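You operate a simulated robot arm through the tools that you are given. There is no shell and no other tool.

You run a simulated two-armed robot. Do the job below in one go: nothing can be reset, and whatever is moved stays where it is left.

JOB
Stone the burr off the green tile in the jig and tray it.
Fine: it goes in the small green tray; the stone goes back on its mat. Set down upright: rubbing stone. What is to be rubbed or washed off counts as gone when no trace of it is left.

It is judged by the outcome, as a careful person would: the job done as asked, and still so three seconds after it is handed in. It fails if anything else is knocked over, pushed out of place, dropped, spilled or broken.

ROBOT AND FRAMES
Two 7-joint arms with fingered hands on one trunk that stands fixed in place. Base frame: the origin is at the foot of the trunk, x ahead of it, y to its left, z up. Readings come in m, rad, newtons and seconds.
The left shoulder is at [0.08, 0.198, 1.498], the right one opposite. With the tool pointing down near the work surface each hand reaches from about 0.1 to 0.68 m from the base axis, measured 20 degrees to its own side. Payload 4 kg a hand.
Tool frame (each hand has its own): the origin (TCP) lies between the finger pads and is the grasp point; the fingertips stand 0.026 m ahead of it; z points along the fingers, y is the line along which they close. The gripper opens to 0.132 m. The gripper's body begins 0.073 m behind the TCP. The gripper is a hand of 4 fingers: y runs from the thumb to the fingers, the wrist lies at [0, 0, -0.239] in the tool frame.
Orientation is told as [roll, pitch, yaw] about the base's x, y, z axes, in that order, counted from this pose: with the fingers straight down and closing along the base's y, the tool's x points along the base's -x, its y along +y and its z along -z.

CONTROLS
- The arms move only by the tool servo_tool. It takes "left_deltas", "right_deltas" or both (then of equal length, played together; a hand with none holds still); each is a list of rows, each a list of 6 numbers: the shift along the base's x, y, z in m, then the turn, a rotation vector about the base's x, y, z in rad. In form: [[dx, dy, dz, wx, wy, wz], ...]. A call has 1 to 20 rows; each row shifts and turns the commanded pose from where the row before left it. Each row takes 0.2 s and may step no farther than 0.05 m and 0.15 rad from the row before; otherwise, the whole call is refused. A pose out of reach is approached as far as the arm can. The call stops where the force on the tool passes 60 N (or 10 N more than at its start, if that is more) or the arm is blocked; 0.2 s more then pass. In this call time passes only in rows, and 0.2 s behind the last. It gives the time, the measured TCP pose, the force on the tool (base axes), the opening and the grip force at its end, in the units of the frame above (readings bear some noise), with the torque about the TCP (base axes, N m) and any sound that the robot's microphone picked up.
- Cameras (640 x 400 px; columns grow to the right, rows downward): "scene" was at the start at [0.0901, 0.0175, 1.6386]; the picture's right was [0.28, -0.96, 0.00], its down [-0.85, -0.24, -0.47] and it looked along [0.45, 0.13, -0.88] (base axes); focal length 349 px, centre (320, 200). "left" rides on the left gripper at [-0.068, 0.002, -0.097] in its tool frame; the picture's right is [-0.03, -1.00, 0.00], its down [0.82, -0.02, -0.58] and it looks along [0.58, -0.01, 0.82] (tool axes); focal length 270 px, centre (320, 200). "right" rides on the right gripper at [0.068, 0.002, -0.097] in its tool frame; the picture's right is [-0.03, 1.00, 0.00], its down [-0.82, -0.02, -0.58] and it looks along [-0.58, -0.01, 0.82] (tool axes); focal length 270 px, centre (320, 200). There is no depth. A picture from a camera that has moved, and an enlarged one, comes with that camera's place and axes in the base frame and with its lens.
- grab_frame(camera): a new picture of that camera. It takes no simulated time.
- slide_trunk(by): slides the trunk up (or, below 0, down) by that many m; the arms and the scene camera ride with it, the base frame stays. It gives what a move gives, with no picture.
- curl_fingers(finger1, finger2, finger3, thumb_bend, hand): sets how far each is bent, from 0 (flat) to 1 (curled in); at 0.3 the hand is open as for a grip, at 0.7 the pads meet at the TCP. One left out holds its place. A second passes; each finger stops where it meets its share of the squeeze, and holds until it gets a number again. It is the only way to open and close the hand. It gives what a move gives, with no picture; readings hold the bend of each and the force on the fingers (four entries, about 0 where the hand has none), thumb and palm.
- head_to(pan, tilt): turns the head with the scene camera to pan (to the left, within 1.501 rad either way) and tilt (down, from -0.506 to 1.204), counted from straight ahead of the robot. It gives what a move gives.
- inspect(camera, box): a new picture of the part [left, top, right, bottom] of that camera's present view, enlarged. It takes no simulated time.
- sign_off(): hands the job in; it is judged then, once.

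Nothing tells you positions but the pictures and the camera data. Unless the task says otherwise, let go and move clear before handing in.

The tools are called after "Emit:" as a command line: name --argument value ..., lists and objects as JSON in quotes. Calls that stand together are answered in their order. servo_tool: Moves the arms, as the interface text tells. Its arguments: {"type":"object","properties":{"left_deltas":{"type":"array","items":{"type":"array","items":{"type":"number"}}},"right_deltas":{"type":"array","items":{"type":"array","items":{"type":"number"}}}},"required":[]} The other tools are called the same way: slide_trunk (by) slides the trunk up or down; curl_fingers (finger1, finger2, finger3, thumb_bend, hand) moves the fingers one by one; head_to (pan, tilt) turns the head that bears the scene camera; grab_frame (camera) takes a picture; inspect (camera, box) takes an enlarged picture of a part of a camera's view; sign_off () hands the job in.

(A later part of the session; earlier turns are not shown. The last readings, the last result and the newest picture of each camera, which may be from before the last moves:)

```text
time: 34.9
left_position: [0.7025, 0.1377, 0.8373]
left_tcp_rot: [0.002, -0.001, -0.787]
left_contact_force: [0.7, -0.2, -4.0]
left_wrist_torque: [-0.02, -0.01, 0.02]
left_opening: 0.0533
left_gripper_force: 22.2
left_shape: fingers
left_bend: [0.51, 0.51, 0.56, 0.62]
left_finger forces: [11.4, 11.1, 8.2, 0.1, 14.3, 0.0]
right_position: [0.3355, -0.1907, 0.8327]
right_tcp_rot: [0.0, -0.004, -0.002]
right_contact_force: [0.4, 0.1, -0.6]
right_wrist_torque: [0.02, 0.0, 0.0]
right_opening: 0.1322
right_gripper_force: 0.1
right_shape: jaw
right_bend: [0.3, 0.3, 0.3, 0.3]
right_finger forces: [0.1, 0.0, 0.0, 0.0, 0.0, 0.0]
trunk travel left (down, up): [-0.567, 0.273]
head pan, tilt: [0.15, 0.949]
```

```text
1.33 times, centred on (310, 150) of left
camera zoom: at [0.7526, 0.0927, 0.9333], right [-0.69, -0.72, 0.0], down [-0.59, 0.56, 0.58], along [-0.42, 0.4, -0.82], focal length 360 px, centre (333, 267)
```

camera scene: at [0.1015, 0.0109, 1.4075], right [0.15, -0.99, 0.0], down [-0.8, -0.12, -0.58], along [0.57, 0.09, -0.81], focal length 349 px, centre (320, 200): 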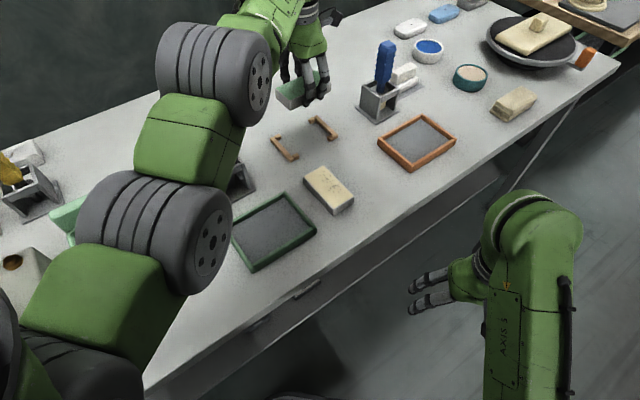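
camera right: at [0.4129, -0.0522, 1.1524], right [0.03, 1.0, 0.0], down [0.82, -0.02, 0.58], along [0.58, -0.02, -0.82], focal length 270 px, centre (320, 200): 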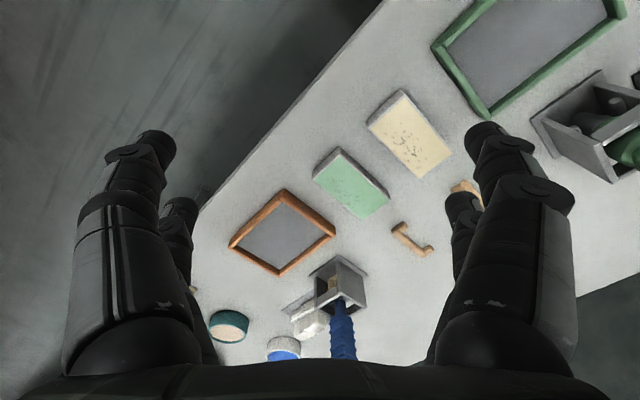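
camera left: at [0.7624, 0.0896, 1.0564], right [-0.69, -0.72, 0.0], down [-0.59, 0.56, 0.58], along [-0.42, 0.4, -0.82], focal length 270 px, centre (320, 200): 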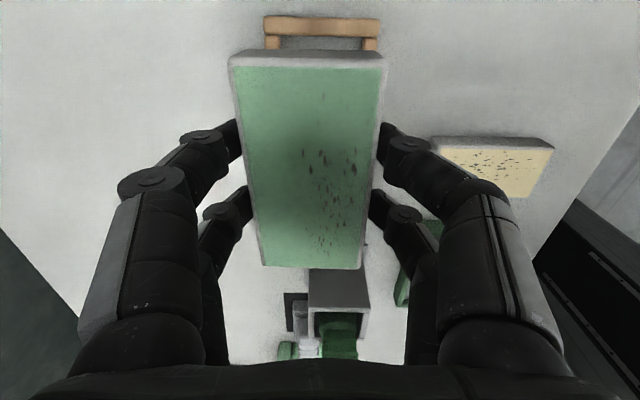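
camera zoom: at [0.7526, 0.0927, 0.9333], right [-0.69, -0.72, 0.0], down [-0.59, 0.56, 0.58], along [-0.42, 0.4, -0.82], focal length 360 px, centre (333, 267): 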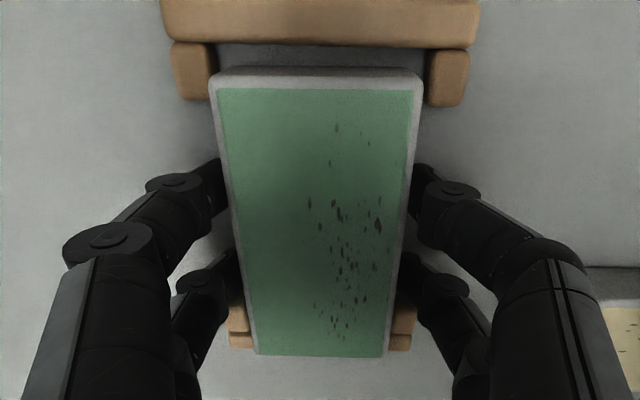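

Emit:
servo_tool --left_deltas '[[0, 0, -0.002, 0, 0, 0], [0, 0, -0.0015, 0, 0, 0]]'

```text
time: 35.5
left_position: [0.702, 0.1385, 0.833]
left_tcp_rot: [0.002, -0.003, -0.786]
left_contact_force: [-0.1, 1.2, -1.8]
left_wrist_torque: [0.04, -0.01, 0.02]
left_opening: 0.0535
left_gripper_force: 22.6
left_shape: fingers
left_bend: [0.51, 0.51, 0.56, 0.62]
left_finger forces: [11.4, 11.1, 8.1, 0.0, 14.3, 0.0]
right_position: [0.3346, -0.1917, 0.8338]
right_tcp_rot: [0.0, -0.005, 0.0]
right_contact_force: [0.1, -0.2, 0.3]
right_wrist_torque: [-0.02, 0.02, 0.0]
right_opening: 0.1321
right_gripper_force: 0.1
right_shape: jaw
right_bend: [0.3, 0.3, 0.3, 0.3]
right_finger forces: [0.0, 0.0, 0.0, 0.1, 0.0, 0.0]
trunk travel left (down, up): [-0.567, 0.273]
head pan, tilt: [0.15, 0.949]
```

Touching down. I'll lower one more millimetre and release.

Emit:
servo_tool --left_deltas '[[0, 0, -0.001, 0, 0, 0]]'

Emit:
curl_fingers --hand "left" --finger1 0.45 --finger2 0.45 --finger3 0.45 --thumb_bend 0.45

Emit:
grab_frame --camera "left"

Emit:
inspect --camera "scene" --box '[265, 110, 335, 160]'

```text
time: 35.9
left_position: [0.7017, 0.1384, 0.8337]
left_tcp_rot: [0.002, -0.003, -0.786]
left_contact_force: [-0.3, -1.1, 1.5]
left_wrist_torque: [0.11, -0.05, 0.02]
left_opening: 0.053
left_gripper_force: 22.3
left_shape: fingers
left_bend: [0.51, 0.51, 0.56, 0.62]
left_finger forces: [11.1, 10.7, 8.4, 0.0, 14.5, 0.1]
right_position: [0.3355, -0.1914, 0.8342]
right_tcp_rot: [-0.001, -0.007, -0.002]
right_contact_force: [-0.6, -0.3, 0.3]
right_wrist_torque: [0.0, 0.01, 0.0]
right_opening: 0.132
right_gripper_force: 0.0
right_shape: jaw
right_bend: [0.3, 0.3, 0.3, 0.3]
right_finger forces: [0.1, 0.1, 0.1, 0.0, 0.1, 0.0]
trunk travel left (down, up): [-0.567, 0.273]
head pan, tilt: [0.15, 0.949]
```

```text
time: 36.9
left_position: [0.7016, 0.1406, 0.8319]
left_tcp_rot: [0.002, -0.001, -0.786]
left_contact_force: [0.9, 0.3, 0.8]
left_wrist_torque: [0.01, -0.02, 0.0]
left_opening: 0.0821
left_gripper_force: 0.0
left_shape: fingers
left_bend: [0.45, 0.45, 0.45, 0.45]
left_finger forces: [0.0, 0.1, 0.0, 0.1, 0.0, 0.1]
right_position: [0.3342, -0.1915, 0.8344]
right_tcp_rot: [0.0, -0.005, 0.0]
right_contact_force: [-0.1, 0.3, 0.1]
right_wrist_torque: [0.03, 0.01, -0.02]
right_opening: 0.1316
right_gripper_force: 0.0
right_shape: jaw
right_bend: [0.3, 0.3, 0.3, 0.3]
right_finger forces: [0.1, 0.0, 0.0, 0.0, 0.0, 0.1]
trunk travel left (down, up): [-0.567, 0.273]
head pan, tilt: [0.15, 0.949]
```

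```text
taken
camera left: at [0.7525, 0.0928, 0.9293], right [-0.69, -0.72, 0.0], down [-0.59, 0.56, 0.58], along [-0.42, 0.4, -0.82], focal length 270 px, centre (320, 200)
```

left: 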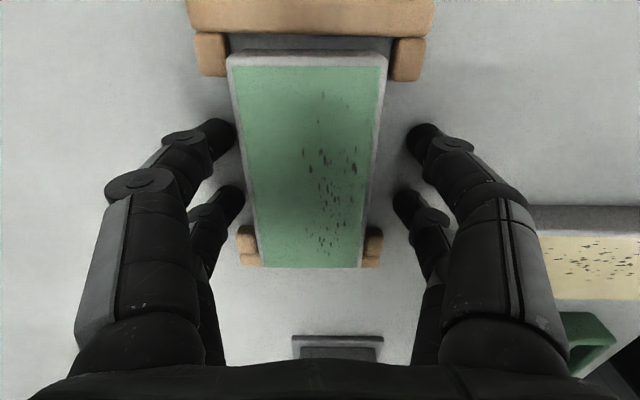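

```text
8.00 times, centred on (300, 135) of scene
camera zoom: at [0.1002, 0.0107, 1.4076], right [0.15, -0.99, 0.0], down [-0.8, -0.12, -0.58], along [0.58, 0.09, -0.81], focal length 2788 px, centre (480, 720)
```

zoom: 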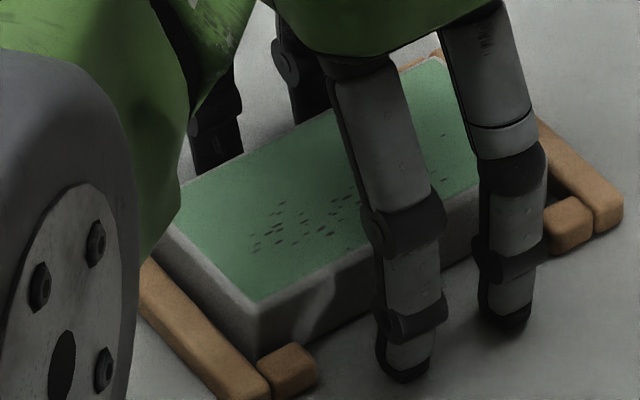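

The green tile now sits in the jig between both stops. I'll lift the open hand straight clear and check that the tile stays put.

Emit:
servo_tool --left_deltas '[[0, 0, 0.01, 0, 0, 0], [0, 0, 0.015, 0, 0, 0], [0, 0, 0.02, 0, 0, 0]]'

Emit:
slide_trunk --by 0.14

Emit:
grab_frame --camera "left"

Emit:
grab_frame --camera "scene"

```text
time: 37.7
left_position: [0.7033, 0.1379, 0.8764]
left_tcp_rot: [0.002, -0.003, -0.788]
left_contact_force: [-1.0, -0.4, -0.5]
left_wrist_torque: [0.01, -0.01, -0.01]
left_opening: 0.0821
left_gripper_force: 0.0
left_shape: fingers
left_bend: [0.45, 0.45, 0.45, 0.45]
left_finger forces: [0.1, 0.0, 0.0, 0.1, 0.0, 0.0]
right_position: [0.3363, -0.1909, 0.8338]
right_tcp_rot: [0.001, -0.007, 0.0]
right_contact_force: [-0.8, -0.1, 0.2]
right_wrist_torque: [-0.02, 0.01, -0.03]
right_opening: 0.132
right_gripper_force: 0.1
right_shape: jaw
right_bend: [0.3, 0.3, 0.3, 0.3]
right_finger forces: [0.0, 0.0, 0.0, 0.0, 0.0, 0.0]
trunk travel left (down, up): [-0.567, 0.273]
head pan, tilt: [0.15, 0.949]
```

```text
time: 39.3
left_position: [0.7038, 0.1383, 1.0166]
left_tcp_rot: [0.003, -0.001, -0.787]
left_contact_force: [0.3, 0.0, 0.5]
left_wrist_torque: [0.01, -0.01, -0.02]
left_opening: 0.0825
left_gripper_force: 0.1
left_shape: fingers
left_bend: [0.45, 0.45, 0.45, 0.45]
left_finger forces: [0.0, 0.0, 0.0, 0.1, 0.0, 0.0]
right_position: [0.3352, -0.192, 0.9742]
right_tcp_rot: [0.0, -0.005, 0.0]
right_contact_force: [-0.5, 0.1, -0.2]
right_wrist_torque: [-0.01, 0.0, 0.02]
right_opening: 0.1319
right_gripper_force: 0.1
right_shape: jaw
right_bend: [0.3, 0.3, 0.3, 0.3]
right_finger forces: [0.0, 0.0, 0.0, 0.1, 0.1, 0.0]
trunk travel left (down, up): [-0.707, 0.133]
head pan, tilt: [0.15, 0.949]
```

```text
taken
camera left: at [0.7531, 0.092, 1.1137], right [-0.69, -0.72, 0.0], down [-0.59, 0.56, 0.58], along [-0.42, 0.4, -0.82], focal length 270 px, centre (320, 200)
```

left: 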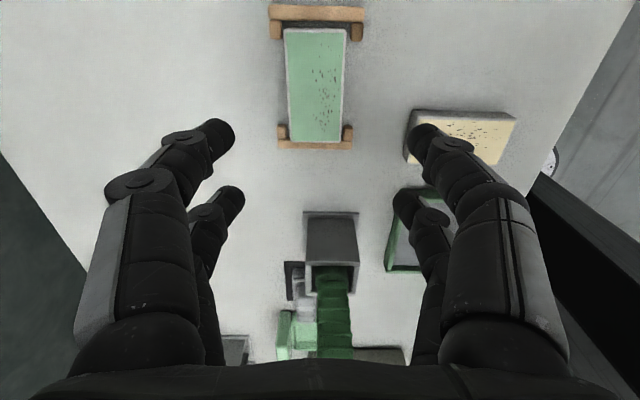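

```text
taken
camera scene: at [0.1003, 0.0106, 1.5476], right [0.15, -0.99, 0.0], down [-0.8, -0.12, -0.58], along [0.58, 0.09, -0.81], focal length 349 px, centre (320, 200)
```

scene: 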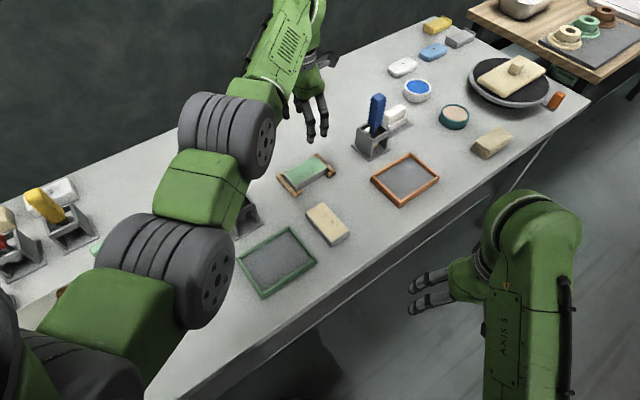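

The tile lies in the jig. I'll zoom in on how it seats before going for the stone.

Emit:
inspect --camera "left" --box '[250, 0, 390, 160]'

Emit:
inspect --camera "scene" --box '[265, 140, 345, 210]'

Emit:
inspect --camera "left" --box '[220, 190, 420, 370]'

```text
2.50 times, centred on (320, 80) of left
camera zoom: at [0.7531, 0.092, 1.1137], right [-0.69, -0.72, 0.0], down [-0.59, 0.56, 0.58], along [-0.42, 0.4, -0.82], focal length 676 px, centre (320, 500)
```

zoom: 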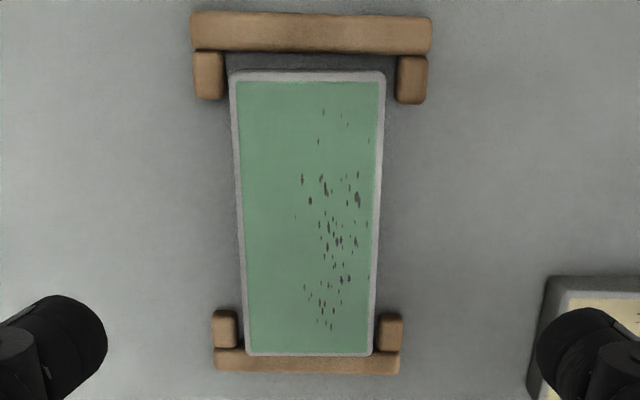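

```text
5.71 times, centred on (305, 175) of scene
camera zoom: at [0.1003, 0.0106, 1.5476], right [0.15, -0.99, 0.0], down [-0.8, -0.12, -0.58], along [0.58, 0.09, -0.81], focal length 1992 px, centre (406, 343)
```

zoom: 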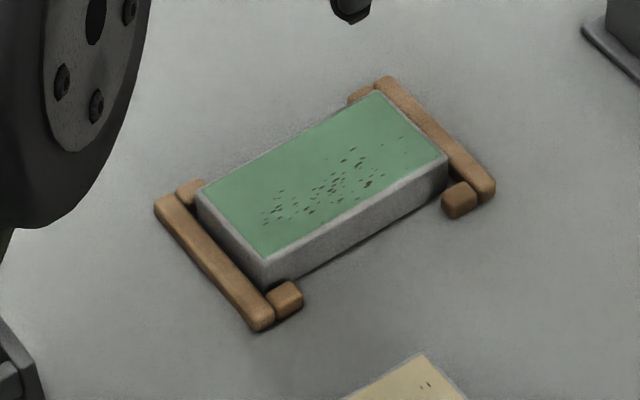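

```text
2.22 times, centred on (320, 280) of left
camera zoom: at [0.7531, 0.092, 1.1137], right [-0.69, -0.72, 0.0], down [-0.59, 0.56, 0.58], along [-0.42, 0.4, -0.82], focal length 601 px, centre (320, 22)
```

zoom: 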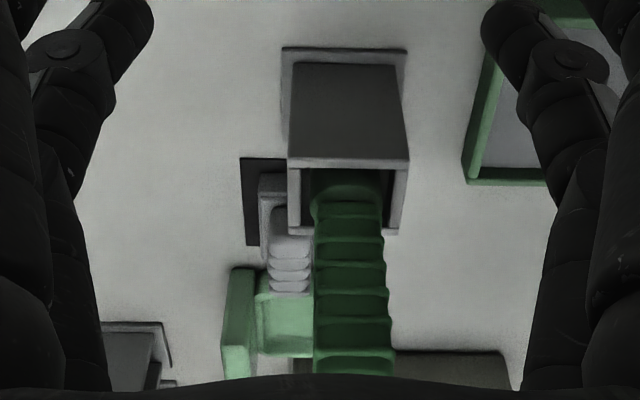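

The tile is seated with a few millimetres of slack all round, and the specks are on the robot-side half of the top. Next is the stone. I'll carry the empty hand at z≈1.05 around the far side of the green brush, whose top is near 0.99, to above the stone.

Emit:
servo_tool --left_deltas '[[0, 0, 0.03, 0, 0, 0], [-0.005, 0.04, 0, 0, 0, 0], [-0.005, 0.04, 0, 0, 0, 0], [-0.005, 0.04, 0, 0, 0, 0], [-0.005, 0.04, 0, 0, 0, 0], [-0.005, 0.04, 0, 0, 0, 0], [-0.0325, 0.015, 0, 0, 0, 0], [-0.0325, 0.015, 0, 0, 0, 0], [-0.0325, 0.015, 0, 0, 0, 0], [-0.0325, 0.01, 0, 0, 0, 0], [-0.036, -0.007, 0, 0, 0, 0], [-0.036, -0.007, 0, 0, 0, 0]]'

Emit:
grab_frame --camera "left"

Emit:
grab_frame --camera "scene"

```text
time: 41.9
left_position: [0.7063, 0.2745, 1.0355]
left_tcp_rot: [-0.001, -0.002, -0.788]
left_contact_force: [0.5, -0.1, 0.1]
left_wrist_torque: [0.0, -0.01, 0.01]
left_opening: 0.0827
left_gripper_force: 0.2
left_shape: fingers
left_bend: [0.45, 0.45, 0.45, 0.45]
left_finger forces: [0.0, 0.0, 0.0, 0.0, 0.1, 0.0]
left hand out of reach, approached as far as the arm can: row 2, 3, 5, 6, 7, 8, 9, 10, 11, 12
right_position: [0.3351, -0.1923, 0.9732]
right_tcp_rot: [0.0, -0.006, 0.0]
right_contact_force: [-0.6, 0.2, -0.5]
right_wrist_torque: [0.01, -0.02, -0.01]
right_opening: 0.132
right_gripper_force: 0.1
right_shape: jaw
right_bend: [0.3, 0.3, 0.3, 0.3]
right_finger forces: [0.0, 0.1, 0.0, 0.0, 0.0, 0.0]
trunk travel left (down, up): [-0.707, 0.133]
head pan, tilt: [0.15, 0.949]
```

```text
taken
camera left: at [0.7563, 0.2285, 1.1321], right [-0.69, -0.72, 0.0], down [-0.59, 0.56, 0.58], along [-0.42, 0.4, -0.82], focal length 270 px, centre (320, 200)
```

left: 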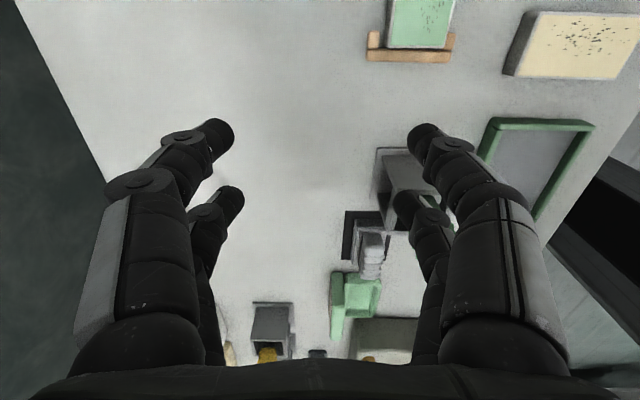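

```text
taken
camera scene: at [0.1006, 0.0105, 1.5476], right [0.15, -0.99, 0.0], down [-0.8, -0.12, -0.58], along [0.58, 0.09, -0.81], focal length 349 px, centre (320, 200)
```

scene: 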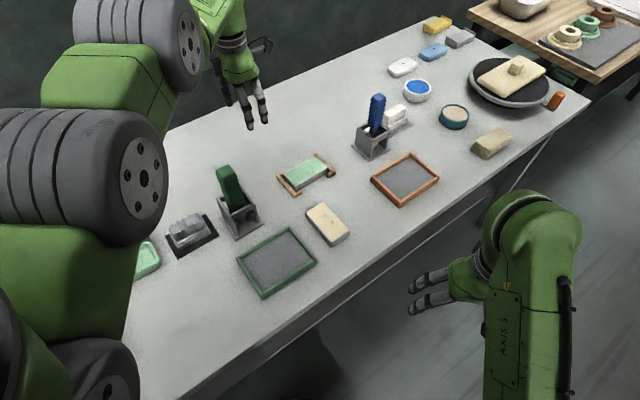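

The arm hits a wrist limit here: the hand is too high relative to the shoulder while turned -45°. Nothing was touched. I'll raise the trunk so the hand hangs lower, turn the hand to neutral yaw for the transit, and then go around.

Emit:
slide_trunk --by 0.12

Emit:
servo_tool --left_deltas '[[0, 0, -0.018, 0, 0, 0.131], [0, 0, -0.018, 0, 0, 0.131], [0, 0, -0.018, 0, 0, 0.131], [0, 0, -0.018, 0, 0, 0.131], [0, 0, -0.018, 0, 0, 0.131], [0, 0, -0.01, 0, 0, 0.131]]'

Emit:
servo_tool --left_deltas '[[-0.01, 0.035, 0, 0, 0, 0], [-0.02, 0.035, 0, 0, 0, 0], [-0.03, 0.03, 0, 0, 0, 0], [-0.035, 0.02, 0, 0, 0, 0]]'

Emit:
grab_frame --camera "left"

```text
time: 43.4
left_position: [0.7068, 0.2743, 1.156]
left_tcp_rot: [0.002, -0.002, -0.786]
left_contact_force: [0.2, -0.1, 0.2]
left_wrist_torque: [0.01, 0.03, -0.01]
left_opening: 0.0826
left_gripper_force: 0.0
left_shape: fingers
left_bend: [0.45, 0.45, 0.45, 0.45]
left_finger forces: [0.0, 0.0, 0.0, 0.0, 0.0, 0.1]
right_position: [0.3351, -0.1911, 1.0924]
right_tcp_rot: [-0.001, -0.007, -0.002]
right_contact_force: [0.0, 0.4, 0.0]
right_wrist_torque: [-0.01, -0.03, -0.01]
right_opening: 0.1319
right_gripper_force: 0.0
right_shape: jaw
right_bend: [0.3, 0.3, 0.3, 0.3]
right_finger forces: [0.1, 0.0, 0.0, 0.1, 0.0, 0.0]
trunk travel left (down, up): [-0.827, 0.013]
head pan, tilt: [0.15, 0.949]
```

```text
time: 44.8
left_position: [0.7053, 0.275, 1.0558]
left_tcp_rot: [-0.001, -0.001, -0.001]
left_contact_force: [-0.1, 0.0, 0.7]
left_wrist_torque: [0.0, 0.01, -0.02]
left_opening: 0.0829
left_gripper_force: 0.0
left_shape: fingers
left_bend: [0.45, 0.45, 0.45, 0.45]
left_finger forces: [0.1, 0.0, 0.1, 0.0, 0.0, 0.1]
right_position: [0.336, -0.1915, 1.0925]
right_tcp_rot: [0.0, -0.006, 0.0]
right_contact_force: [-0.5, -0.1, -0.1]
right_wrist_torque: [-0.02, -0.04, 0.01]
right_opening: 0.1318
right_gripper_force: 0.1
right_shape: jaw
right_bend: [0.3, 0.3, 0.3, 0.3]
right_finger forces: [0.0, 0.0, 0.0, 0.1, 0.0, 0.0]
trunk travel left (down, up): [-0.827, 0.013]
head pan, tilt: [0.15, 0.949]
```

```text
time: 45.8
left_position: [0.6573, 0.4101, 1.0445]
left_tcp_rot: [-0.001, 0.002, -0.002]
left_contact_force: [0.0, 0.6, -1.5]
left_wrist_torque: [-0.02, 0.01, -0.01]
left_opening: 0.0829
left_gripper_force: 0.0
left_shape: fingers
left_bend: [0.45, 0.45, 0.45, 0.45]
left_finger forces: [0.0, 0.0, 0.0, 0.1, 0.0, 0.0]
left hand out of reach, approached as far as the arm can: row 2, 3, 4
right_position: [0.3354, -0.1904, 1.0937]
right_tcp_rot: [-0.002, -0.006, 0.001]
right_contact_force: [0.7, -0.1, -0.4]
right_wrist_torque: [0.01, 0.02, 0.06]
right_opening: 0.1321
right_gripper_force: 0.0
right_shape: jaw
right_bend: [0.3, 0.3, 0.3, 0.3]
right_finger forces: [0.0, 0.0, 0.0, 0.0, 0.0, 0.0]
trunk travel left (down, up): [-0.827, 0.013]
head pan, tilt: [0.15, 0.949]
```

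```text
taken
camera left: at [0.7276, 0.414, 1.1411], right [0.02, -1.0, 0.0], down [-0.82, -0.02, 0.58], along [-0.58, -0.01, -0.82], focal length 270 px, centre (320, 200)
```

left: 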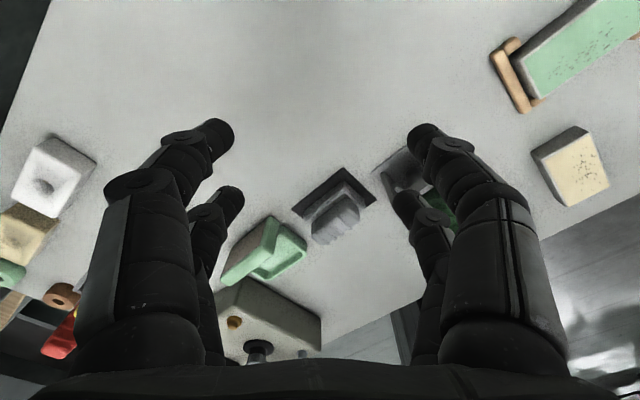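

Partway round, the arm is again reluctant to come inward at this height. I'll try coming in while descending, staying well clear of the brush.

Emit:
servo_tool --left_deltas '[[-0.02, 0.0, -0.02, 0, 0, 0], [-0.02, 0.0, -0.02, 0, 0, 0]]'

Emit:
grab_frame --camera "scene"

```text
time: 46.4
left_position: [0.6426, 0.4201, 0.9976]
left_tcp_rot: [-0.001, 0.0, -0.001]
left_contact_force: [-0.2, 0.6, 0.5]
left_wrist_torque: [0.03, 0.0, 0.02]
left_opening: 0.0825
left_gripper_force: 0.1
left_shape: fingers
left_bend: [0.45, 0.45, 0.45, 0.45]
left_finger forces: [0.0, 0.1, 0.1, 0.1, 0.0, 0.0]
left hand out of reach, approached as far as the arm can: row 1, 2
right_position: [0.3352, -0.1907, 1.093]
right_tcp_rot: [-0.003, -0.005, 0.001]
right_contact_force: [-0.2, -0.4, 0.6]
right_wrist_torque: [0.0, 0.02, -0.04]
right_opening: 0.1319
right_gripper_force: 0.1
right_shape: jaw
right_bend: [0.3, 0.3, 0.3, 0.3]
right_finger forces: [0.1, 0.0, 0.1, 0.0, 0.2, 0.0]
trunk travel left (down, up): [-0.827, 0.013]
head pan, tilt: [0.15, 0.949]
```

```text
taken
camera scene: at [0.1007, 0.0121, 1.6676], right [0.15, -0.99, 0.0], down [-0.8, -0.12, -0.58], along [0.58, 0.09, -0.81], focal length 349 px, centre (320, 200)
```

scene: 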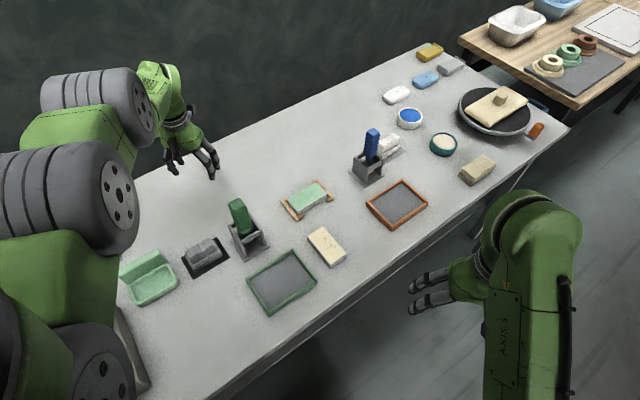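

Emit:
servo_tool --left_deltas '[[-0.045, 0.0, -0.02, 0, 0, 0]]'

Emit:
servo_tool --left_deltas '[[0.0, -0.02, 0.0, 0, 0, 0.0], [-0.02, -0.02, 0.0, 0, 0, 0]]'

```text
time: 46.8
left_position: [0.625, 0.43, 0.9608]
left_tcp_rot: [0.0, 0.0, -0.001]
left_contact_force: [-0.4, 0.6, -0.6]
left_wrist_torque: [0.03, 0.02, -0.03]
left_opening: 0.0827
left_gripper_force: 0.1
left_shape: fingers
left_bend: [0.45, 0.45, 0.45, 0.45]
left_finger forces: [0.0, 0.1, 0.0, 0.1, 0.1, 0.0]
left hand out of reach, approached as far as the arm can: row 1
right_position: [0.3345, -0.1913, 1.0933]
right_tcp_rot: [0.0, -0.006, 0.0]
right_contact_force: [-0.4, 0.1, -0.9]
right_wrist_torque: [0.0, 0.01, 0.01]
right_opening: 0.1318
right_gripper_force: 0.0
right_shape: jaw
right_bend: [0.3, 0.3, 0.3, 0.3]
right_finger forces: [0.1, 0.1, 0.1, 0.0, 0.0, 0.0]
trunk travel left (down, up): [-0.827, 0.013]
head pan, tilt: [0.15, 0.949]
```

```text
time: 47.4
left_position: [0.6318, 0.4005, 0.9501]
left_tcp_rot: [0.0, -0.001, 0.0]
left_contact_force: [0.1, -0.6, -0.4]
left_wrist_torque: [0.0, 0.03, 0.01]
left_opening: 0.0828
left_gripper_force: 0.1
left_shape: fingers
left_bend: [0.45, 0.45, 0.45, 0.45]
left_finger forces: [0.0, 0.0, 0.0, 0.0, 0.1, 0.0]
left hand out of reach, approached as far as the arm can: row 1, 2
right_position: [0.3351, -0.1923, 1.0941]
right_tcp_rot: [-0.001, -0.004, 0.001]
right_contact_force: [-0.2, 0.6, -0.1]
right_wrist_torque: [0.0, -0.02, 0.06]
right_opening: 0.1319
right_gripper_force: 0.1
right_shape: jaw
right_bend: [0.3, 0.3, 0.3, 0.3]
right_finger forces: [0.0, 0.0, 0.1, 0.0, 0.1, 0.0]
trunk travel left (down, up): [-0.827, 0.013]
head pan, tilt: [0.15, 0.949]
```

The elbow has swung outward from the earlier -45° turn and is pinning the wrist at its limit. Turning the hand the other way should bring the elbow back down, so I'll raise and rotate in place over the empty part of the table.

Emit:
servo_tool --left_deltas '[[0, 0, 0.015, 0, 0, 0.131], [0, 0, 0.015, 0, 0, 0.131], [0, 0, 0.015, 0, 0, 0.131], [0, 0, 0.015, 0, 0, 0.131], [0, 0, 0.015, 0, 0, 0.131], [0, 0, 0.015, 0, 0, 0.131]]'

Emit:
grab_frame --camera "scene"

```text
time: 48.8
left_position: [0.6547, 0.4105, 1.0323]
left_tcp_rot: [0.001, 0.002, 0.787]
left_contact_force: [0.6, 0.2, -0.4]
left_wrist_torque: [0.01, 0.02, -0.03]
left_opening: 0.0826
left_gripper_force: 0.0
left_shape: fingers
left_bend: [0.45, 0.45, 0.45, 0.45]
left_finger forces: [0.0, 0.0, 0.0, 0.0, 0.0, 0.1]
left hand out of reach, approached as far as the arm can: row 1, 2, 3, 4, 5, 6
right_position: [0.3351, -0.1909, 1.0944]
right_tcp_rot: [0.001, -0.008, -0.001]
right_contact_force: [-0.5, 0.2, 0.6]
right_wrist_torque: [0.01, 0.01, 0.02]
right_opening: 0.1318
right_gripper_force: 0.0
right_shape: jaw
right_bend: [0.3, 0.3, 0.3, 0.3]
right_finger forces: [0.0, 0.0, 0.0, 0.1, 0.1, 0.1]
trunk travel left (down, up): [-0.827, 0.013]
head pan, tilt: [0.15, 0.949]
```

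```text
taken
camera scene: at [0.1, 0.0104, 1.6676], right [0.15, -0.99, 0.0], down [-0.8, -0.12, -0.58], along [0.58, 0.09, -0.81], focal length 349 px, centre (320, 200)
```

scene: 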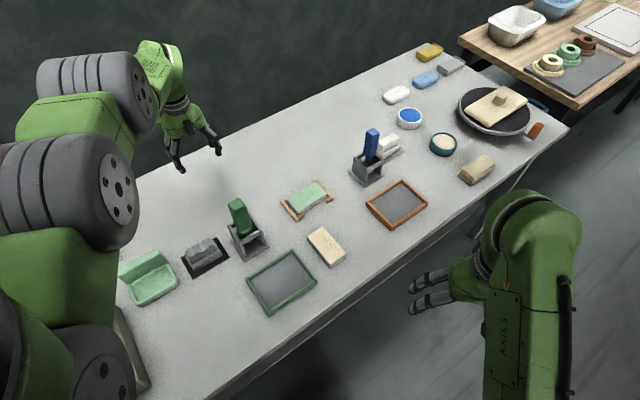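

Emit:
head_to --pan 0.9 --tilt 0.45

Emit:
grab_frame --camera "scene"

Emit:
grab_frame --camera "right"

```text
time: 49.9
left_position: [0.656, 0.4089, 1.0322]
left_tcp_rot: [0.002, 0.003, 0.785]
left_contact_force: [-0.1, 0.4, 0.3]
left_wrist_torque: [0.0, -0.02, -0.01]
left_opening: 0.0828
left_gripper_force: 0.1
left_shape: fingers
left_bend: [0.45, 0.45, 0.45, 0.45]
left_finger forces: [0.1, 0.0, 0.1, 0.1, 0.0, 0.0]
right_position: [0.334, -0.1912, 1.0939]
right_tcp_rot: [0.0, -0.005, -0.001]
right_contact_force: [0.1, 0.2, 0.9]
right_wrist_torque: [0.0, -0.01, 0.01]
right_opening: 0.1316
right_gripper_force: 0.0
right_shape: jaw
right_bend: [0.3, 0.3, 0.3, 0.3]
right_finger forces: [0.0, 0.0, 0.0, 0.0, 0.0, 0.1]
trunk travel left (down, up): [-0.827, 0.013]
head pan, tilt: [0.901, 0.45]
```

```text
taken
camera scene: at [0.0855, 0.0718, 1.7096], right [0.78, -0.62, 0.0], down [-0.27, -0.34, -0.9], along [0.56, 0.7, -0.44], focal length 349 px, centre (320, 200)
```

scene: 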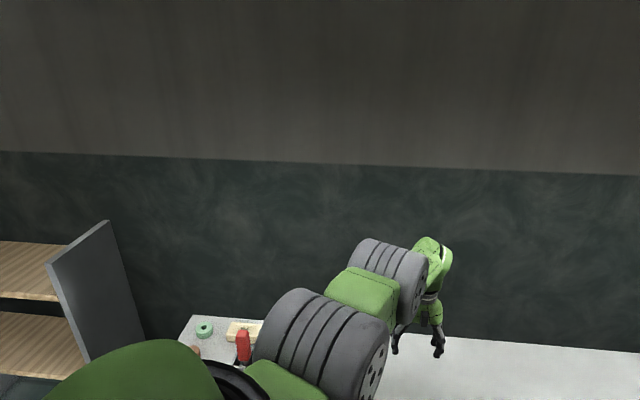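

```text
taken
camera right: at [0.2663, -0.1895, 1.1902], right [0.03, 1.0, 0.0], down [0.81, -0.02, 0.58], along [0.58, -0.01, -0.81], focal length 270 px, centre (320, 200)
```

right: 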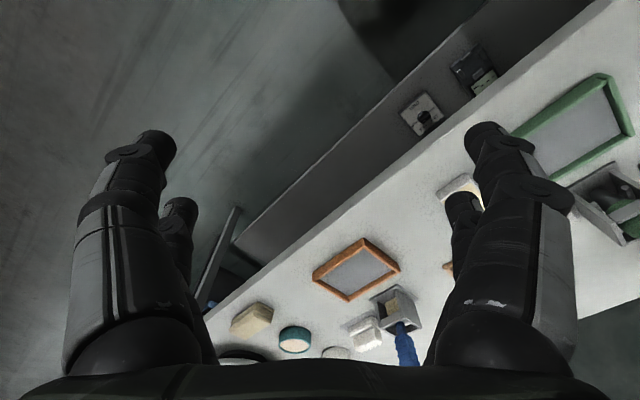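

The picture shows the left arm stretched straight, so it's in a singular posture. I'll move back right to where it was moving freely, staying high over clear table, and from there bring the elbow back into a bent posture.

Emit:
servo_tool --left_deltas '[[0.012, -0.035, 0.005, 0, 0, 0], [0.012, -0.035, 0.005, 0, 0, 0], [0.012, -0.035, 0.005, 0, 0, 0], [0.008, -0.035, 0.005, 0, 0, 0]]'

Emit:
servo_tool --left_deltas '[[-0.005, -0.04, 0.0, 0, 0, 0], [-0.01, -0.04, 0.0, 0, 0, 0], [-0.015, -0.04, 0.0, 0, 0, 0]]'

Emit:
servo_tool --left_deltas '[[-0.02, -0.04, 0.0, 0, 0, 0], [-0.02, -0.04, 0.0, 0, 0, 0]]'

```text
time: 50.9
left_position: [0.6996, 0.2689, 1.0527]
left_tcp_rot: [0.002, 0.0, 0.785]
left_contact_force: [1.0, 0.5, -0.8]
left_wrist_torque: [0.02, -0.02, -0.01]
left_opening: 0.0827
left_gripper_force: 0.1
left_shape: fingers
left_bend: [0.45, 0.45, 0.45, 0.45]
left_finger forces: [0.0, 0.0, 0.0, 0.0, 0.0, 0.1]
right_position: [0.3352, -0.1922, 1.0928]
right_tcp_rot: [0.0, -0.005, 0.0]
right_contact_force: [-0.6, 0.2, 0.2]
right_wrist_torque: [0.01, 0.02, 0.01]
right_opening: 0.1319
right_gripper_force: 0.0
right_shape: jaw
right_bend: [0.3, 0.3, 0.3, 0.3]
right_finger forces: [0.0, 0.0, 0.0, 0.0, 0.1, 0.1]
trunk travel left (down, up): [-0.827, 0.013]
head pan, tilt: [0.901, 0.45]
```

```text
time: 51.7
left_position: [0.6945, 0.1467, 1.0465]
left_tcp_rot: [0.004, 0.001, 0.784]
left_contact_force: [-0.4, -0.3, 0.3]
left_wrist_torque: [0.05, -0.03, -0.02]
left_opening: 0.0829
left_gripper_force: 0.1
left_shape: fingers
left_bend: [0.45, 0.45, 0.45, 0.45]
left_finger forces: [0.0, 0.1, 0.0, 0.0, 0.0, 0.0]
left hand out of reach, approached as far as the arm can: row 2, 3
right_position: [0.3354, -0.1932, 1.0923]
right_tcp_rot: [0.002, -0.007, 0.0]
right_contact_force: [0.1, -1.1, 0.6]
right_wrist_torque: [0.03, -0.02, 0.0]
right_opening: 0.1317
right_gripper_force: 0.1
right_shape: jaw
right_bend: [0.3, 0.3, 0.3, 0.3]
right_finger forces: [0.0, 0.0, 0.0, 0.1, 0.0, 0.0]
trunk travel left (down, up): [-0.827, 0.013]
head pan, tilt: [0.901, 0.45]
```

```text
time: 52.3
left_position: [0.6813, 0.0615, 1.0406]
left_tcp_rot: [0.005, -0.001, 0.788]
left_contact_force: [-0.2, -0.8, -0.1]
left_wrist_torque: [0.04, 0.02, 0.0]
left_opening: 0.0827
left_gripper_force: 0.0
left_shape: fingers
left_bend: [0.45, 0.45, 0.45, 0.45]
left_finger forces: [0.0, 0.0, 0.0, 0.0, 0.0, 0.0]
left hand out of reach, approached as far as the arm can: row 1, 2
right_position: [0.3354, -0.1945, 1.0924]
right_tcp_rot: [0.005, -0.008, 0.0]
right_contact_force: [0.3, -0.2, 0.4]
right_wrist_torque: [0.04, 0.01, 0.01]
right_opening: 0.1319
right_gripper_force: 0.1
right_shape: jaw
right_bend: [0.3, 0.3, 0.3, 0.3]
right_finger forces: [0.1, 0.0, 0.1, 0.0, 0.1, 0.0]
trunk travel left (down, up): [-0.827, 0.013]
head pan, tilt: [0.901, 0.45]
```

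Emit:
servo_tool --left_deltas '[[-0.005, 0.001, -0.02, 0, 0, 0], [-0.006, 0.001, -0.02, 0, 0, 0], [-0.007, 0.001, -0.02, 0, 0, 0]]'

Emit:
servo_tool --left_deltas '[[-0.015, 0.003, 0, 0, 0, 0], [-0.015, 0.003, 0, 0, 0, 0]]'

```text
time: 53.1
left_position: [0.6642, 0.067, 0.9814]
left_tcp_rot: [0.003, 0.0, 0.785]
left_contact_force: [0.0, 0.1, 0.2]
left_wrist_torque: [-0.01, 0.02, -0.03]
left_opening: 0.0827
left_gripper_force: 0.2
left_shape: fingers
left_bend: [0.45, 0.45, 0.45, 0.45]
left_finger forces: [0.1, 0.0, 0.1, 0.0, 0.1, 0.0]
right_position: [0.3351, -0.1916, 1.0927]
right_tcp_rot: [-0.001, -0.007, -0.001]
right_contact_force: [0.4, -0.3, -0.7]
right_wrist_torque: [0.01, -0.01, 0.0]
right_opening: 0.1319
right_gripper_force: 0.0
right_shape: jaw
right_bend: [0.3, 0.3, 0.3, 0.3]
right_finger forces: [0.0, 0.1, 0.0, 0.0, 0.0, 0.0]
trunk travel left (down, up): [-0.827, 0.013]
head pan, tilt: [0.901, 0.45]
```

```text
time: 53.7
left_position: [0.6634, 0.0668, 0.9784]
left_tcp_rot: [0.0, -0.001, 0.785]
left_contact_force: [0.1, 0.4, 0.9]
left_wrist_torque: [-0.02, 0.01, 0.0]
left_opening: 0.0826
left_gripper_force: 0.2
left_shape: fingers
left_bend: [0.45, 0.45, 0.45, 0.45]
left_finger forces: [0.0, 0.0, 0.1, 0.1, 0.0, 0.1]
left hand out of reach, approached as far as the arm can: row 1, 2
right_position: [0.3347, -0.1918, 1.0926]
right_tcp_rot: [0.0, -0.006, -0.001]
right_contact_force: [-0.2, -0.3, 0.1]
right_wrist_torque: [-0.01, 0.02, -0.03]
right_opening: 0.1318
right_gripper_force: 0.0
right_shape: jaw
right_bend: [0.3, 0.3, 0.3, 0.3]
right_finger forces: [0.1, 0.0, 0.0, 0.0, 0.0, 0.1]
trunk travel left (down, up): [-0.827, 0.013]
head pan, tilt: [0.901, 0.45]
```

Outward moves are free and only inward is blocked. So I think the elbow passed through straight during that first long descent and is now resting on its back-bend limit. To cross back, I'll extend fully and then move up, which flexes the elbow the right way.

Emit:
servo_tool --left_deltas '[[0.015, -0.003, 0, 0, 0, 0], [0.015, -0.003, 0, 0, 0, 0], [0.015, -0.003, 0, 0, 0, 0], [0.015, -0.003, 0, 0, 0, 0]]'

Emit:
servo_tool --left_deltas '[[0.0, 0, 0.03, 0, 0, 0], [0.0, 0, 0.03, 0, 0, 0], [0, 0, 0.03, 0, 0, 0]]'

Emit:
servo_tool --left_deltas '[[-0.02, 0.004, 0, 0, 0, 0], [-0.02, 0.004, 0, 0, 0, 0]]'

```text
time: 54.7
left_position: [0.6799, 0.063, 0.9804]
left_tcp_rot: [0.0, -0.002, 0.784]
left_contact_force: [1.0, -0.4, 0.6]
left_wrist_torque: [-0.01, -0.02, 0.0]
left_opening: 0.0824
left_gripper_force: 0.1
left_shape: fingers
left_bend: [0.45, 0.45, 0.45, 0.45]
left_finger forces: [0.0, 0.0, 0.1, 0.0, 0.1, 0.0]
left hand out of reach, approached as far as the arm can: row 2, 3, 4
right_position: [0.3347, -0.1922, 1.0931]
right_tcp_rot: [-0.001, -0.005, 0.0]
right_contact_force: [0.0, 0.3, 0.7]
right_wrist_torque: [0.01, 0.0, -0.01]
right_opening: 0.1317
right_gripper_force: 0.0
right_shape: jaw
right_bend: [0.3, 0.3, 0.3, 0.3]
right_finger forces: [0.0, 0.0, 0.1, 0.0, 0.0, 0.0]
trunk travel left (down, up): [-0.827, 0.013]
head pan, tilt: [0.901, 0.45]
```

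```text
time: 55.5
left_position: [0.684, 0.061, 1.0707]
left_tcp_rot: [0.005, 0.002, 0.785]
left_contact_force: [-0.2, 0.5, -0.2]
left_wrist_torque: [0.0, 0.0, -0.02]
left_opening: 0.0827
left_gripper_force: 0.0
left_shape: fingers
left_bend: [0.45, 0.45, 0.45, 0.45]
left_finger forces: [0.0, 0.0, 0.0, 0.0, 0.1, 0.0]
left hand out of reach, approached as far as the arm can: row 3
right_position: [0.3343, -0.1913, 1.0936]
right_tcp_rot: [-0.001, -0.009, -0.001]
right_contact_force: [-1.7, 0.0, -0.9]
right_wrist_torque: [0.04, -0.01, 0.01]
right_opening: 0.1319
right_gripper_force: 0.2
right_shape: jaw
right_bend: [0.3, 0.3, 0.3, 0.3]
right_finger forces: [0.0, 0.0, 0.0, 0.0, 0.0, 0.1]
trunk travel left (down, up): [-0.827, 0.013]
head pan, tilt: [0.901, 0.45]
```

```text
time: 56.1
left_position: [0.6838, 0.0605, 1.0624]
left_tcp_rot: [0.002, -0.001, 0.786]
left_contact_force: [0.2, 0.4, -0.1]
left_wrist_torque: [-0.01, -0.02, 0.01]
left_opening: 0.0827
left_gripper_force: 0.1
left_shape: fingers
left_bend: [0.45, 0.45, 0.45, 0.45]
left_finger forces: [0.0, 0.0, 0.0, 0.0, 0.1, 0.0]
left hand out of reach, approached as far as the arm can: row 1, 2
right_position: [0.3337, -0.1913, 1.093]
right_tcp_rot: [0.0, -0.008, 0.0]
right_contact_force: [0.0, -0.4, 0.0]
right_wrist_torque: [-0.01, -0.03, 0.0]
right_opening: 0.1318
right_gripper_force: 0.0
right_shape: jaw
right_bend: [0.3, 0.3, 0.3, 0.3]
right_finger forces: [0.0, 0.1, 0.0, 0.0, 0.0, 0.1]
trunk travel left (down, up): [-0.827, 0.013]
head pan, tilt: [0.901, 0.45]
```

Emit:
servo_tool --left_deltas '[[0.001, 0, -0.022, 0, 0, 0], [0.001, 0, -0.022, 0, 0, 0], [0.001, 0, -0.024, 0, 0, 0], [0.002, 0, -0.01, 0, 0, 0]]'

Emit:
servo_tool --left_deltas '[[-0.009, 0.002, -0.02, 0, 0, 0], [-0.01, 0.0022, -0.02, 0, 0, 0], [-0.011, 0.0022, -0.02, 0, 0, 0], [-0.012, 0.0022, -0.015, 0, 0, 0]]'

Emit:
servo_tool --left_deltas '[[-0.015, 0.003, 0, 0, 0, 0], [-0.015, 0.003, 0, 0, 0, 0]]'

```text
time: 57.1
left_position: [0.6805, 0.0589, 0.9887]
left_tcp_rot: [-0.001, -0.002, 0.784]
left_contact_force: [-0.4, 0.1, 0.1]
left_wrist_torque: [0.0, 0.03, 0.0]
left_opening: 0.0829
left_gripper_force: 0.1
left_shape: fingers
left_bend: [0.45, 0.45, 0.45, 0.45]
left_finger forces: [0.0, 0.0, 0.0, 0.1, 0.1, 0.1]
left hand out of reach, approached as far as the arm can: row 4
right_position: [0.3343, -0.1915, 1.0934]
right_tcp_rot: [0.0, -0.008, 0.0]
right_contact_force: [0.3, 0.8, 0.3]
right_wrist_torque: [-0.02, -0.01, -0.01]
right_opening: 0.1319
right_gripper_force: 0.0
right_shape: jaw
right_bend: [0.3, 0.3, 0.3, 0.3]
right_finger forces: [0.0, 0.0, 0.0, 0.1, 0.0, 0.0]
trunk travel left (down, up): [-0.827, 0.013]
head pan, tilt: [0.901, 0.45]
```

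```text
time: 58.1
left_position: [0.6401, 0.0692, 0.9137]
left_tcp_rot: [0.0, -0.003, 0.785]
left_contact_force: [0.1, 0.1, -0.7]
left_wrist_torque: [0.0, 0.0, 0.03]
left_opening: 0.0827
left_gripper_force: 0.0
left_shape: fingers
left_bend: [0.45, 0.45, 0.45, 0.45]
left_finger forces: [0.1, 0.0, 0.1, 0.0, 0.0, 0.1]
right_position: [0.3351, -0.1915, 1.0935]
right_tcp_rot: [0.001, -0.005, 0.0]
right_contact_force: [0.5, -0.4, 0.2]
right_wrist_torque: [-0.02, 0.02, 0.02]
right_opening: 0.1321
right_gripper_force: 0.0
right_shape: jaw
right_bend: [0.3, 0.3, 0.3, 0.3]
right_finger forces: [0.1, 0.0, 0.0, 0.0, 0.0, 0.1]
trunk travel left (down, up): [-0.827, 0.013]
head pan, tilt: [0.901, 0.45]
```

```text
time: 58.7
left_position: [0.6331, 0.0705, 0.9049]
left_tcp_rot: [0.002, 0.0, 0.786]
left_contact_force: [0.4, -0.1, 0.3]
left_wrist_torque: [-0.03, 0.0, 0.0]
left_opening: 0.0827
left_gripper_force: 0.0
left_shape: fingers
left_bend: [0.45, 0.45, 0.45, 0.45]
left_finger forces: [0.1, 0.0, 0.0, 0.0, 0.1, 0.0]
left hand out of reach, approached as far as the arm can: row 1, 2
right_position: [0.3347, -0.1921, 1.0932]
right_tcp_rot: [0.001, -0.005, -0.002]
right_contact_force: [0.3, -0.6, 0.2]
right_wrist_torque: [-0.01, -0.01, 0.01]
right_opening: 0.1321
right_gripper_force: 0.0
right_shape: jaw
right_bend: [0.3, 0.3, 0.3, 0.3]
right_finger forces: [0.0, 0.1, 0.1, 0.1, 0.1, 0.0]
trunk travel left (down, up): [-0.827, 0.013]
head pan, tilt: [0.901, 0.45]
```

Emit:
servo_tool --left_deltas '[[0.0195, -0.0045, 0.0, 0, 0, 0], [0.0195, -0.0045, 0.03, 0, 0, 0], [0.0166, -0.0038, 0.03, 0, 0, 0], [0.0146, -0.0034, 0.03, 0, 0, 0], [0.0122, -0.0028, 0.03, 0, 0, 0], [0.0107, -0.0025, 0.03, 0, 0, 0], [0.0093, -0.0021, 0.03, 0, 0, 0], [0.0078, -0.0018, 0.03, 0, 0, 0], [0.0058, -0.0013, 0.03, 0, 0, 0]]'

Emit:
servo_tool --left_deltas '[[-0.01, 0.002, 0.02, 0, 0, 0], [-0.015, 0.003, 0.02, 0, 0, 0], [-0.015, 0.003, 0.0, 0, 0, 0]]'

```text
time: 60.7
left_position: [0.7063, 0.0417, 1.1558]
left_tcp_rot: [0.002, -0.001, 0.785]
left_contact_force: [-1.2, -0.3, -0.3]
left_wrist_torque: [0.0, 0.02, 0.0]
left_opening: 0.0826
left_gripper_force: 0.1
left_shape: fingers
left_bend: [0.45, 0.45, 0.45, 0.45]
left_finger forces: [0.0, 0.1, 0.0, 0.0, 0.1, 0.0]
left hand out of reach, approached as far as the arm can: row 2, 4, 5, 7, 9
right_position: [0.3352, -0.1917, 1.0931]
right_tcp_rot: [0.0, -0.008, -0.001]
right_contact_force: [-0.9, -0.3, -0.4]
right_wrist_torque: [-0.02, 0.0, -0.03]
right_opening: 0.1318
right_gripper_force: 0.1
right_shape: jaw
right_bend: [0.3, 0.3, 0.3, 0.3]
right_finger forces: [0.0, 0.1, 0.1, 0.1, 0.0, 0.0]
trunk travel left (down, up): [-0.827, 0.013]
head pan, tilt: [0.901, 0.45]
```

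```text
time: 61.5
left_position: [0.6655, 0.0504, 1.1968]
left_tcp_rot: [0.0, -0.002, 0.785]
left_contact_force: [-0.1, -1.0, 1.2]
left_wrist_torque: [0.02, -0.02, 0.01]
left_opening: 0.0825
left_gripper_force: 0.2
left_shape: fingers
left_bend: [0.45, 0.45, 0.45, 0.45]
left_finger forces: [0.0, 0.0, 0.1, 0.0, 0.0, 0.1]
right_position: [0.3339, -0.1911, 1.0937]
right_tcp_rot: [0.0, -0.007, 0.0]
right_contact_force: [0.0, 0.0, -0.3]
right_wrist_torque: [-0.01, -0.01, 0.01]
right_opening: 0.132
right_gripper_force: 0.1
right_shape: jaw
right_bend: [0.3, 0.3, 0.3, 0.3]
right_finger forces: [0.0, 0.0, 0.1, 0.0, 0.0, 0.1]
trunk travel left (down, up): [-0.827, 0.013]
head pan, tilt: [0.901, 0.45]
```

That worked: the elbow is bent the right way again and inward moves are free. From now on I'll keep the hand within about 0.63 m of the arm's pivot. Next I'll go to the stone at z≈1.09, well over the brush, turning to -45° on the way.

Emit:
servo_tool --left_deltas '[[-0.02, 0.035, -0.012, 0, 0, -0.13], [-0.02, 0.035, -0.012, 0, 0, -0.13], [-0.02, 0.035, -0.012, 0, 0, -0.13], [-0.02, 0.035, -0.012, 0, 0, -0.13], [-0.02, 0.035, -0.012, 0, 0, -0.13], [-0.02, 0.035, -0.012, 0, 0, -0.13], [-0.02, 0.035, -0.012, 0, 0, -0.13], [-0.02, 0.035, -0.012, 0, 0, -0.13], [-0.02, 0.035, -0.012, 0, 0, -0.13]]'

Emit:
head_to --pan 0.45 --tilt 0.95

Emit:
grab_frame --camera "scene"

Emit:
grab_frame --camera "left"

```text
time: 63.5
left_position: [0.5235, 0.3587, 1.0582]
left_tcp_rot: [-0.001, 0.002, -0.385]
left_contact_force: [-0.2, 0.0, 0.0]
left_wrist_torque: [-0.02, 0.05, -0.03]
left_opening: 0.0826
left_gripper_force: 0.1
left_shape: fingers
left_bend: [0.45, 0.45, 0.45, 0.45]
left_finger forces: [0.1, 0.0, 0.0, 0.0, 0.0, 0.0]
left hand out of reach, approached as far as the arm can: row 8, 9
right_position: [0.3357, -0.1915, 1.094]
right_tcp_rot: [-0.002, -0.005, -0.001]
right_contact_force: [0.2, 0.2, 0.2]
right_wrist_torque: [-0.02, -0.01, 0.01]
right_opening: 0.1319
right_gripper_force: 0.2
right_shape: jaw
right_bend: [0.3, 0.3, 0.3, 0.3]
right_finger forces: [0.0, 0.0, 0.1, 0.1, 0.1, 0.0]
trunk travel left (down, up): [-0.827, 0.013]
head pan, tilt: [0.901, 0.45]
```

```text
time: 64.5
left_position: [0.5221, 0.3575, 1.0609]
left_tcp_rot: [-0.002, -0.001, -0.382]
left_contact_force: [0.1, 0.5, 0.1]
left_wrist_torque: [-0.01, -0.03, -0.03]
left_opening: 0.0827
left_gripper_force: 0.1
left_shape: fingers
left_bend: [0.45, 0.45, 0.45, 0.45]
left_finger forces: [0.0, 0.0, 0.1, 0.0, 0.0, 0.0]
right_position: [0.335, -0.1906, 1.0942]
right_tcp_rot: [-0.001, -0.005, -0.001]
right_contact_force: [0.8, 0.8, 0.6]
right_wrist_torque: [0.01, -0.02, 0.0]
right_opening: 0.1321
right_gripper_force: 0.1
right_shape: jaw
right_bend: [0.3, 0.3, 0.3, 0.3]
right_finger forces: [0.1, 0.1, 0.0, 0.1, 0.0, 0.1]
trunk travel left (down, up): [-0.827, 0.013]
head pan, tilt: [0.45, 0.949]
```

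```text
taken
camera scene: at [0.0937, 0.0313, 1.6677], right [0.44, -0.9, 0.0], down [-0.73, -0.35, -0.58], along [0.52, 0.25, -0.81], focal length 349 px, centre (320, 200)
```

scene: 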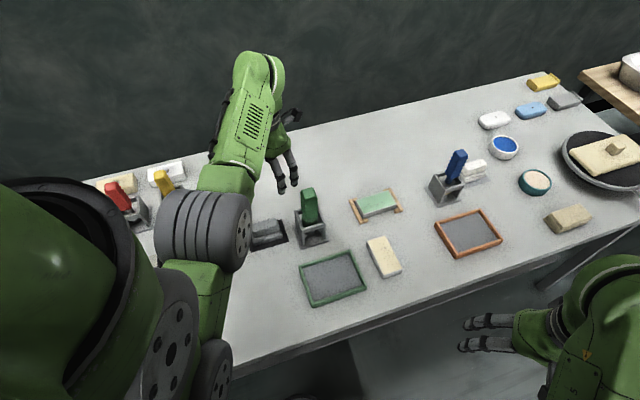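

```text
taken
camera left: at [0.5871, 0.3342, 1.1579], right [-0.35, -0.94, 0.0], down [-0.77, 0.28, 0.58], along [-0.54, 0.2, -0.82], focal length 270 px, centre (320, 200)
```

left: 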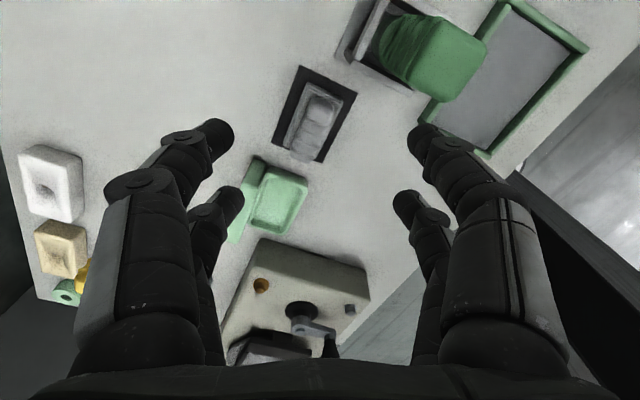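

Free, though the wrist limits how high I can be while close in. I'll slide away from the brush and descend together, then finish the turn above the stone.

Emit:
servo_tool --left_deltas '[[-0.012, 0.011, -0.015, 0, 0, 0], [-0.012, 0.011, -0.02, 0, 0, 0], [-0.012, 0.011, -0.025, 0, 0, 0], [-0.01, 0.008, -0.025, 0, 0, 0], [0, 0, -0.02, 0, 0, 0]]'

Emit:
servo_tool --left_deltas '[[0, 0, 0, 0, 0, -0.134], [0, 0, 0, 0, 0, -0.134], [0, 0, 0, 0, 0, -0.134]]'

Emit:
grab_frame --camera "left"

Emit:
inspect --camera "scene" --box '[220, 150, 360, 270]'

```text
time: 65.7
left_position: [0.4799, 0.3988, 0.9535]
left_tcp_rot: [0.0, -0.002, -0.386]
left_contact_force: [0.8, -0.1, 0.7]
left_wrist_torque: [-0.01, 0.0, 0.0]
left_opening: 0.0826
left_gripper_force: 0.0
left_shape: fingers
left_bend: [0.45, 0.45, 0.45, 0.45]
left_finger forces: [0.1, 0.0, 0.0, 0.1, 0.1, 0.0]
left hand out of reach, approached as far as the arm can: row 2
right_position: [0.3347, -0.1918, 1.0924]
right_tcp_rot: [0.001, -0.005, 0.0]
right_contact_force: [1.4, 0.6, 0.3]
right_wrist_torque: [0.01, -0.01, 0.03]
right_opening: 0.1318
right_gripper_force: 0.1
right_shape: jaw
right_bend: [0.3, 0.3, 0.3, 0.3]
right_finger forces: [0.0, 0.0, 0.0, 0.0, 0.0, 0.0]
trunk travel left (down, up): [-0.827, 0.013]
head pan, tilt: [0.45, 0.949]
```

```text
time: 66.5
left_position: [0.5026, 0.2932, 0.8983]
left_tcp_rot: [0.023, 0.007, -0.764]
left_contact_force: [0.3, 1.6, 0.6]
left_wrist_torque: [-0.04, 0.0, 0.07]
left_opening: 0.0861
left_gripper_force: 0.9
left_shape: fingers
left_bend: [0.43, 0.45, 0.45, 0.45]
left_finger forces: [1.5, 0.1, 0.0, 0.1, 0.0, 0.4]
left hand out of reach, approached as far as the arm can: row 1, 2, 3
right_position: [0.3365, -0.1922, 1.0932]
right_tcp_rot: [0.0, -0.005, 0.001]
right_contact_force: [0.2, -0.1, 0.1]
right_wrist_torque: [-0.04, -0.01, -0.03]
right_opening: 0.132
right_gripper_force: 0.1
right_shape: jaw
right_bend: [0.3, 0.3, 0.3, 0.3]
right_finger forces: [0.0, 0.0, 0.0, 0.0, 0.0, 0.0]
trunk travel left (down, up): [-0.827, 0.013]
head pan, tilt: [0.45, 0.949]
```

```text
taken
camera left: at [0.5536, 0.246, 0.9945], right [-0.67, -0.74, -0.02], down [-0.61, 0.54, 0.58], along [-0.42, 0.41, -0.81], focal length 270 px, centre (320, 200)
```

left: 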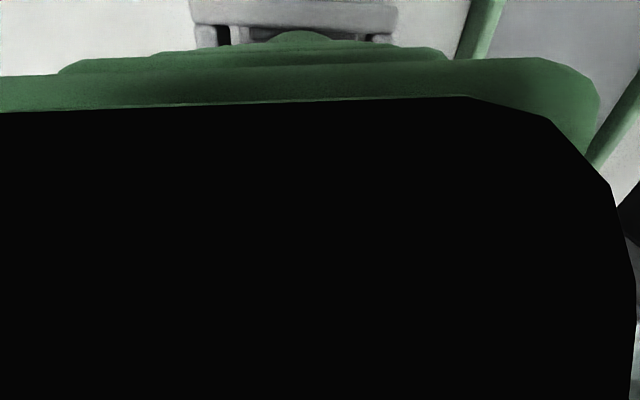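

```text
3.33 times, centred on (290, 210) of scene
camera zoom: at [0.0941, 0.0307, 1.6677], right [0.44, -0.9, 0.0], down [-0.73, -0.35, -0.58], along [0.52, 0.25, -0.81], focal length 1162 px, centre (420, 167)
```

zoom: 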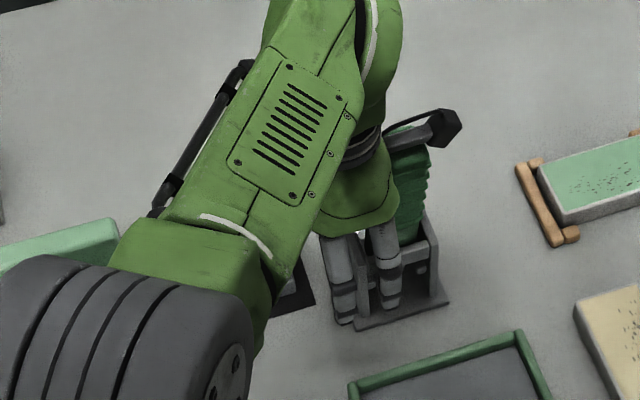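

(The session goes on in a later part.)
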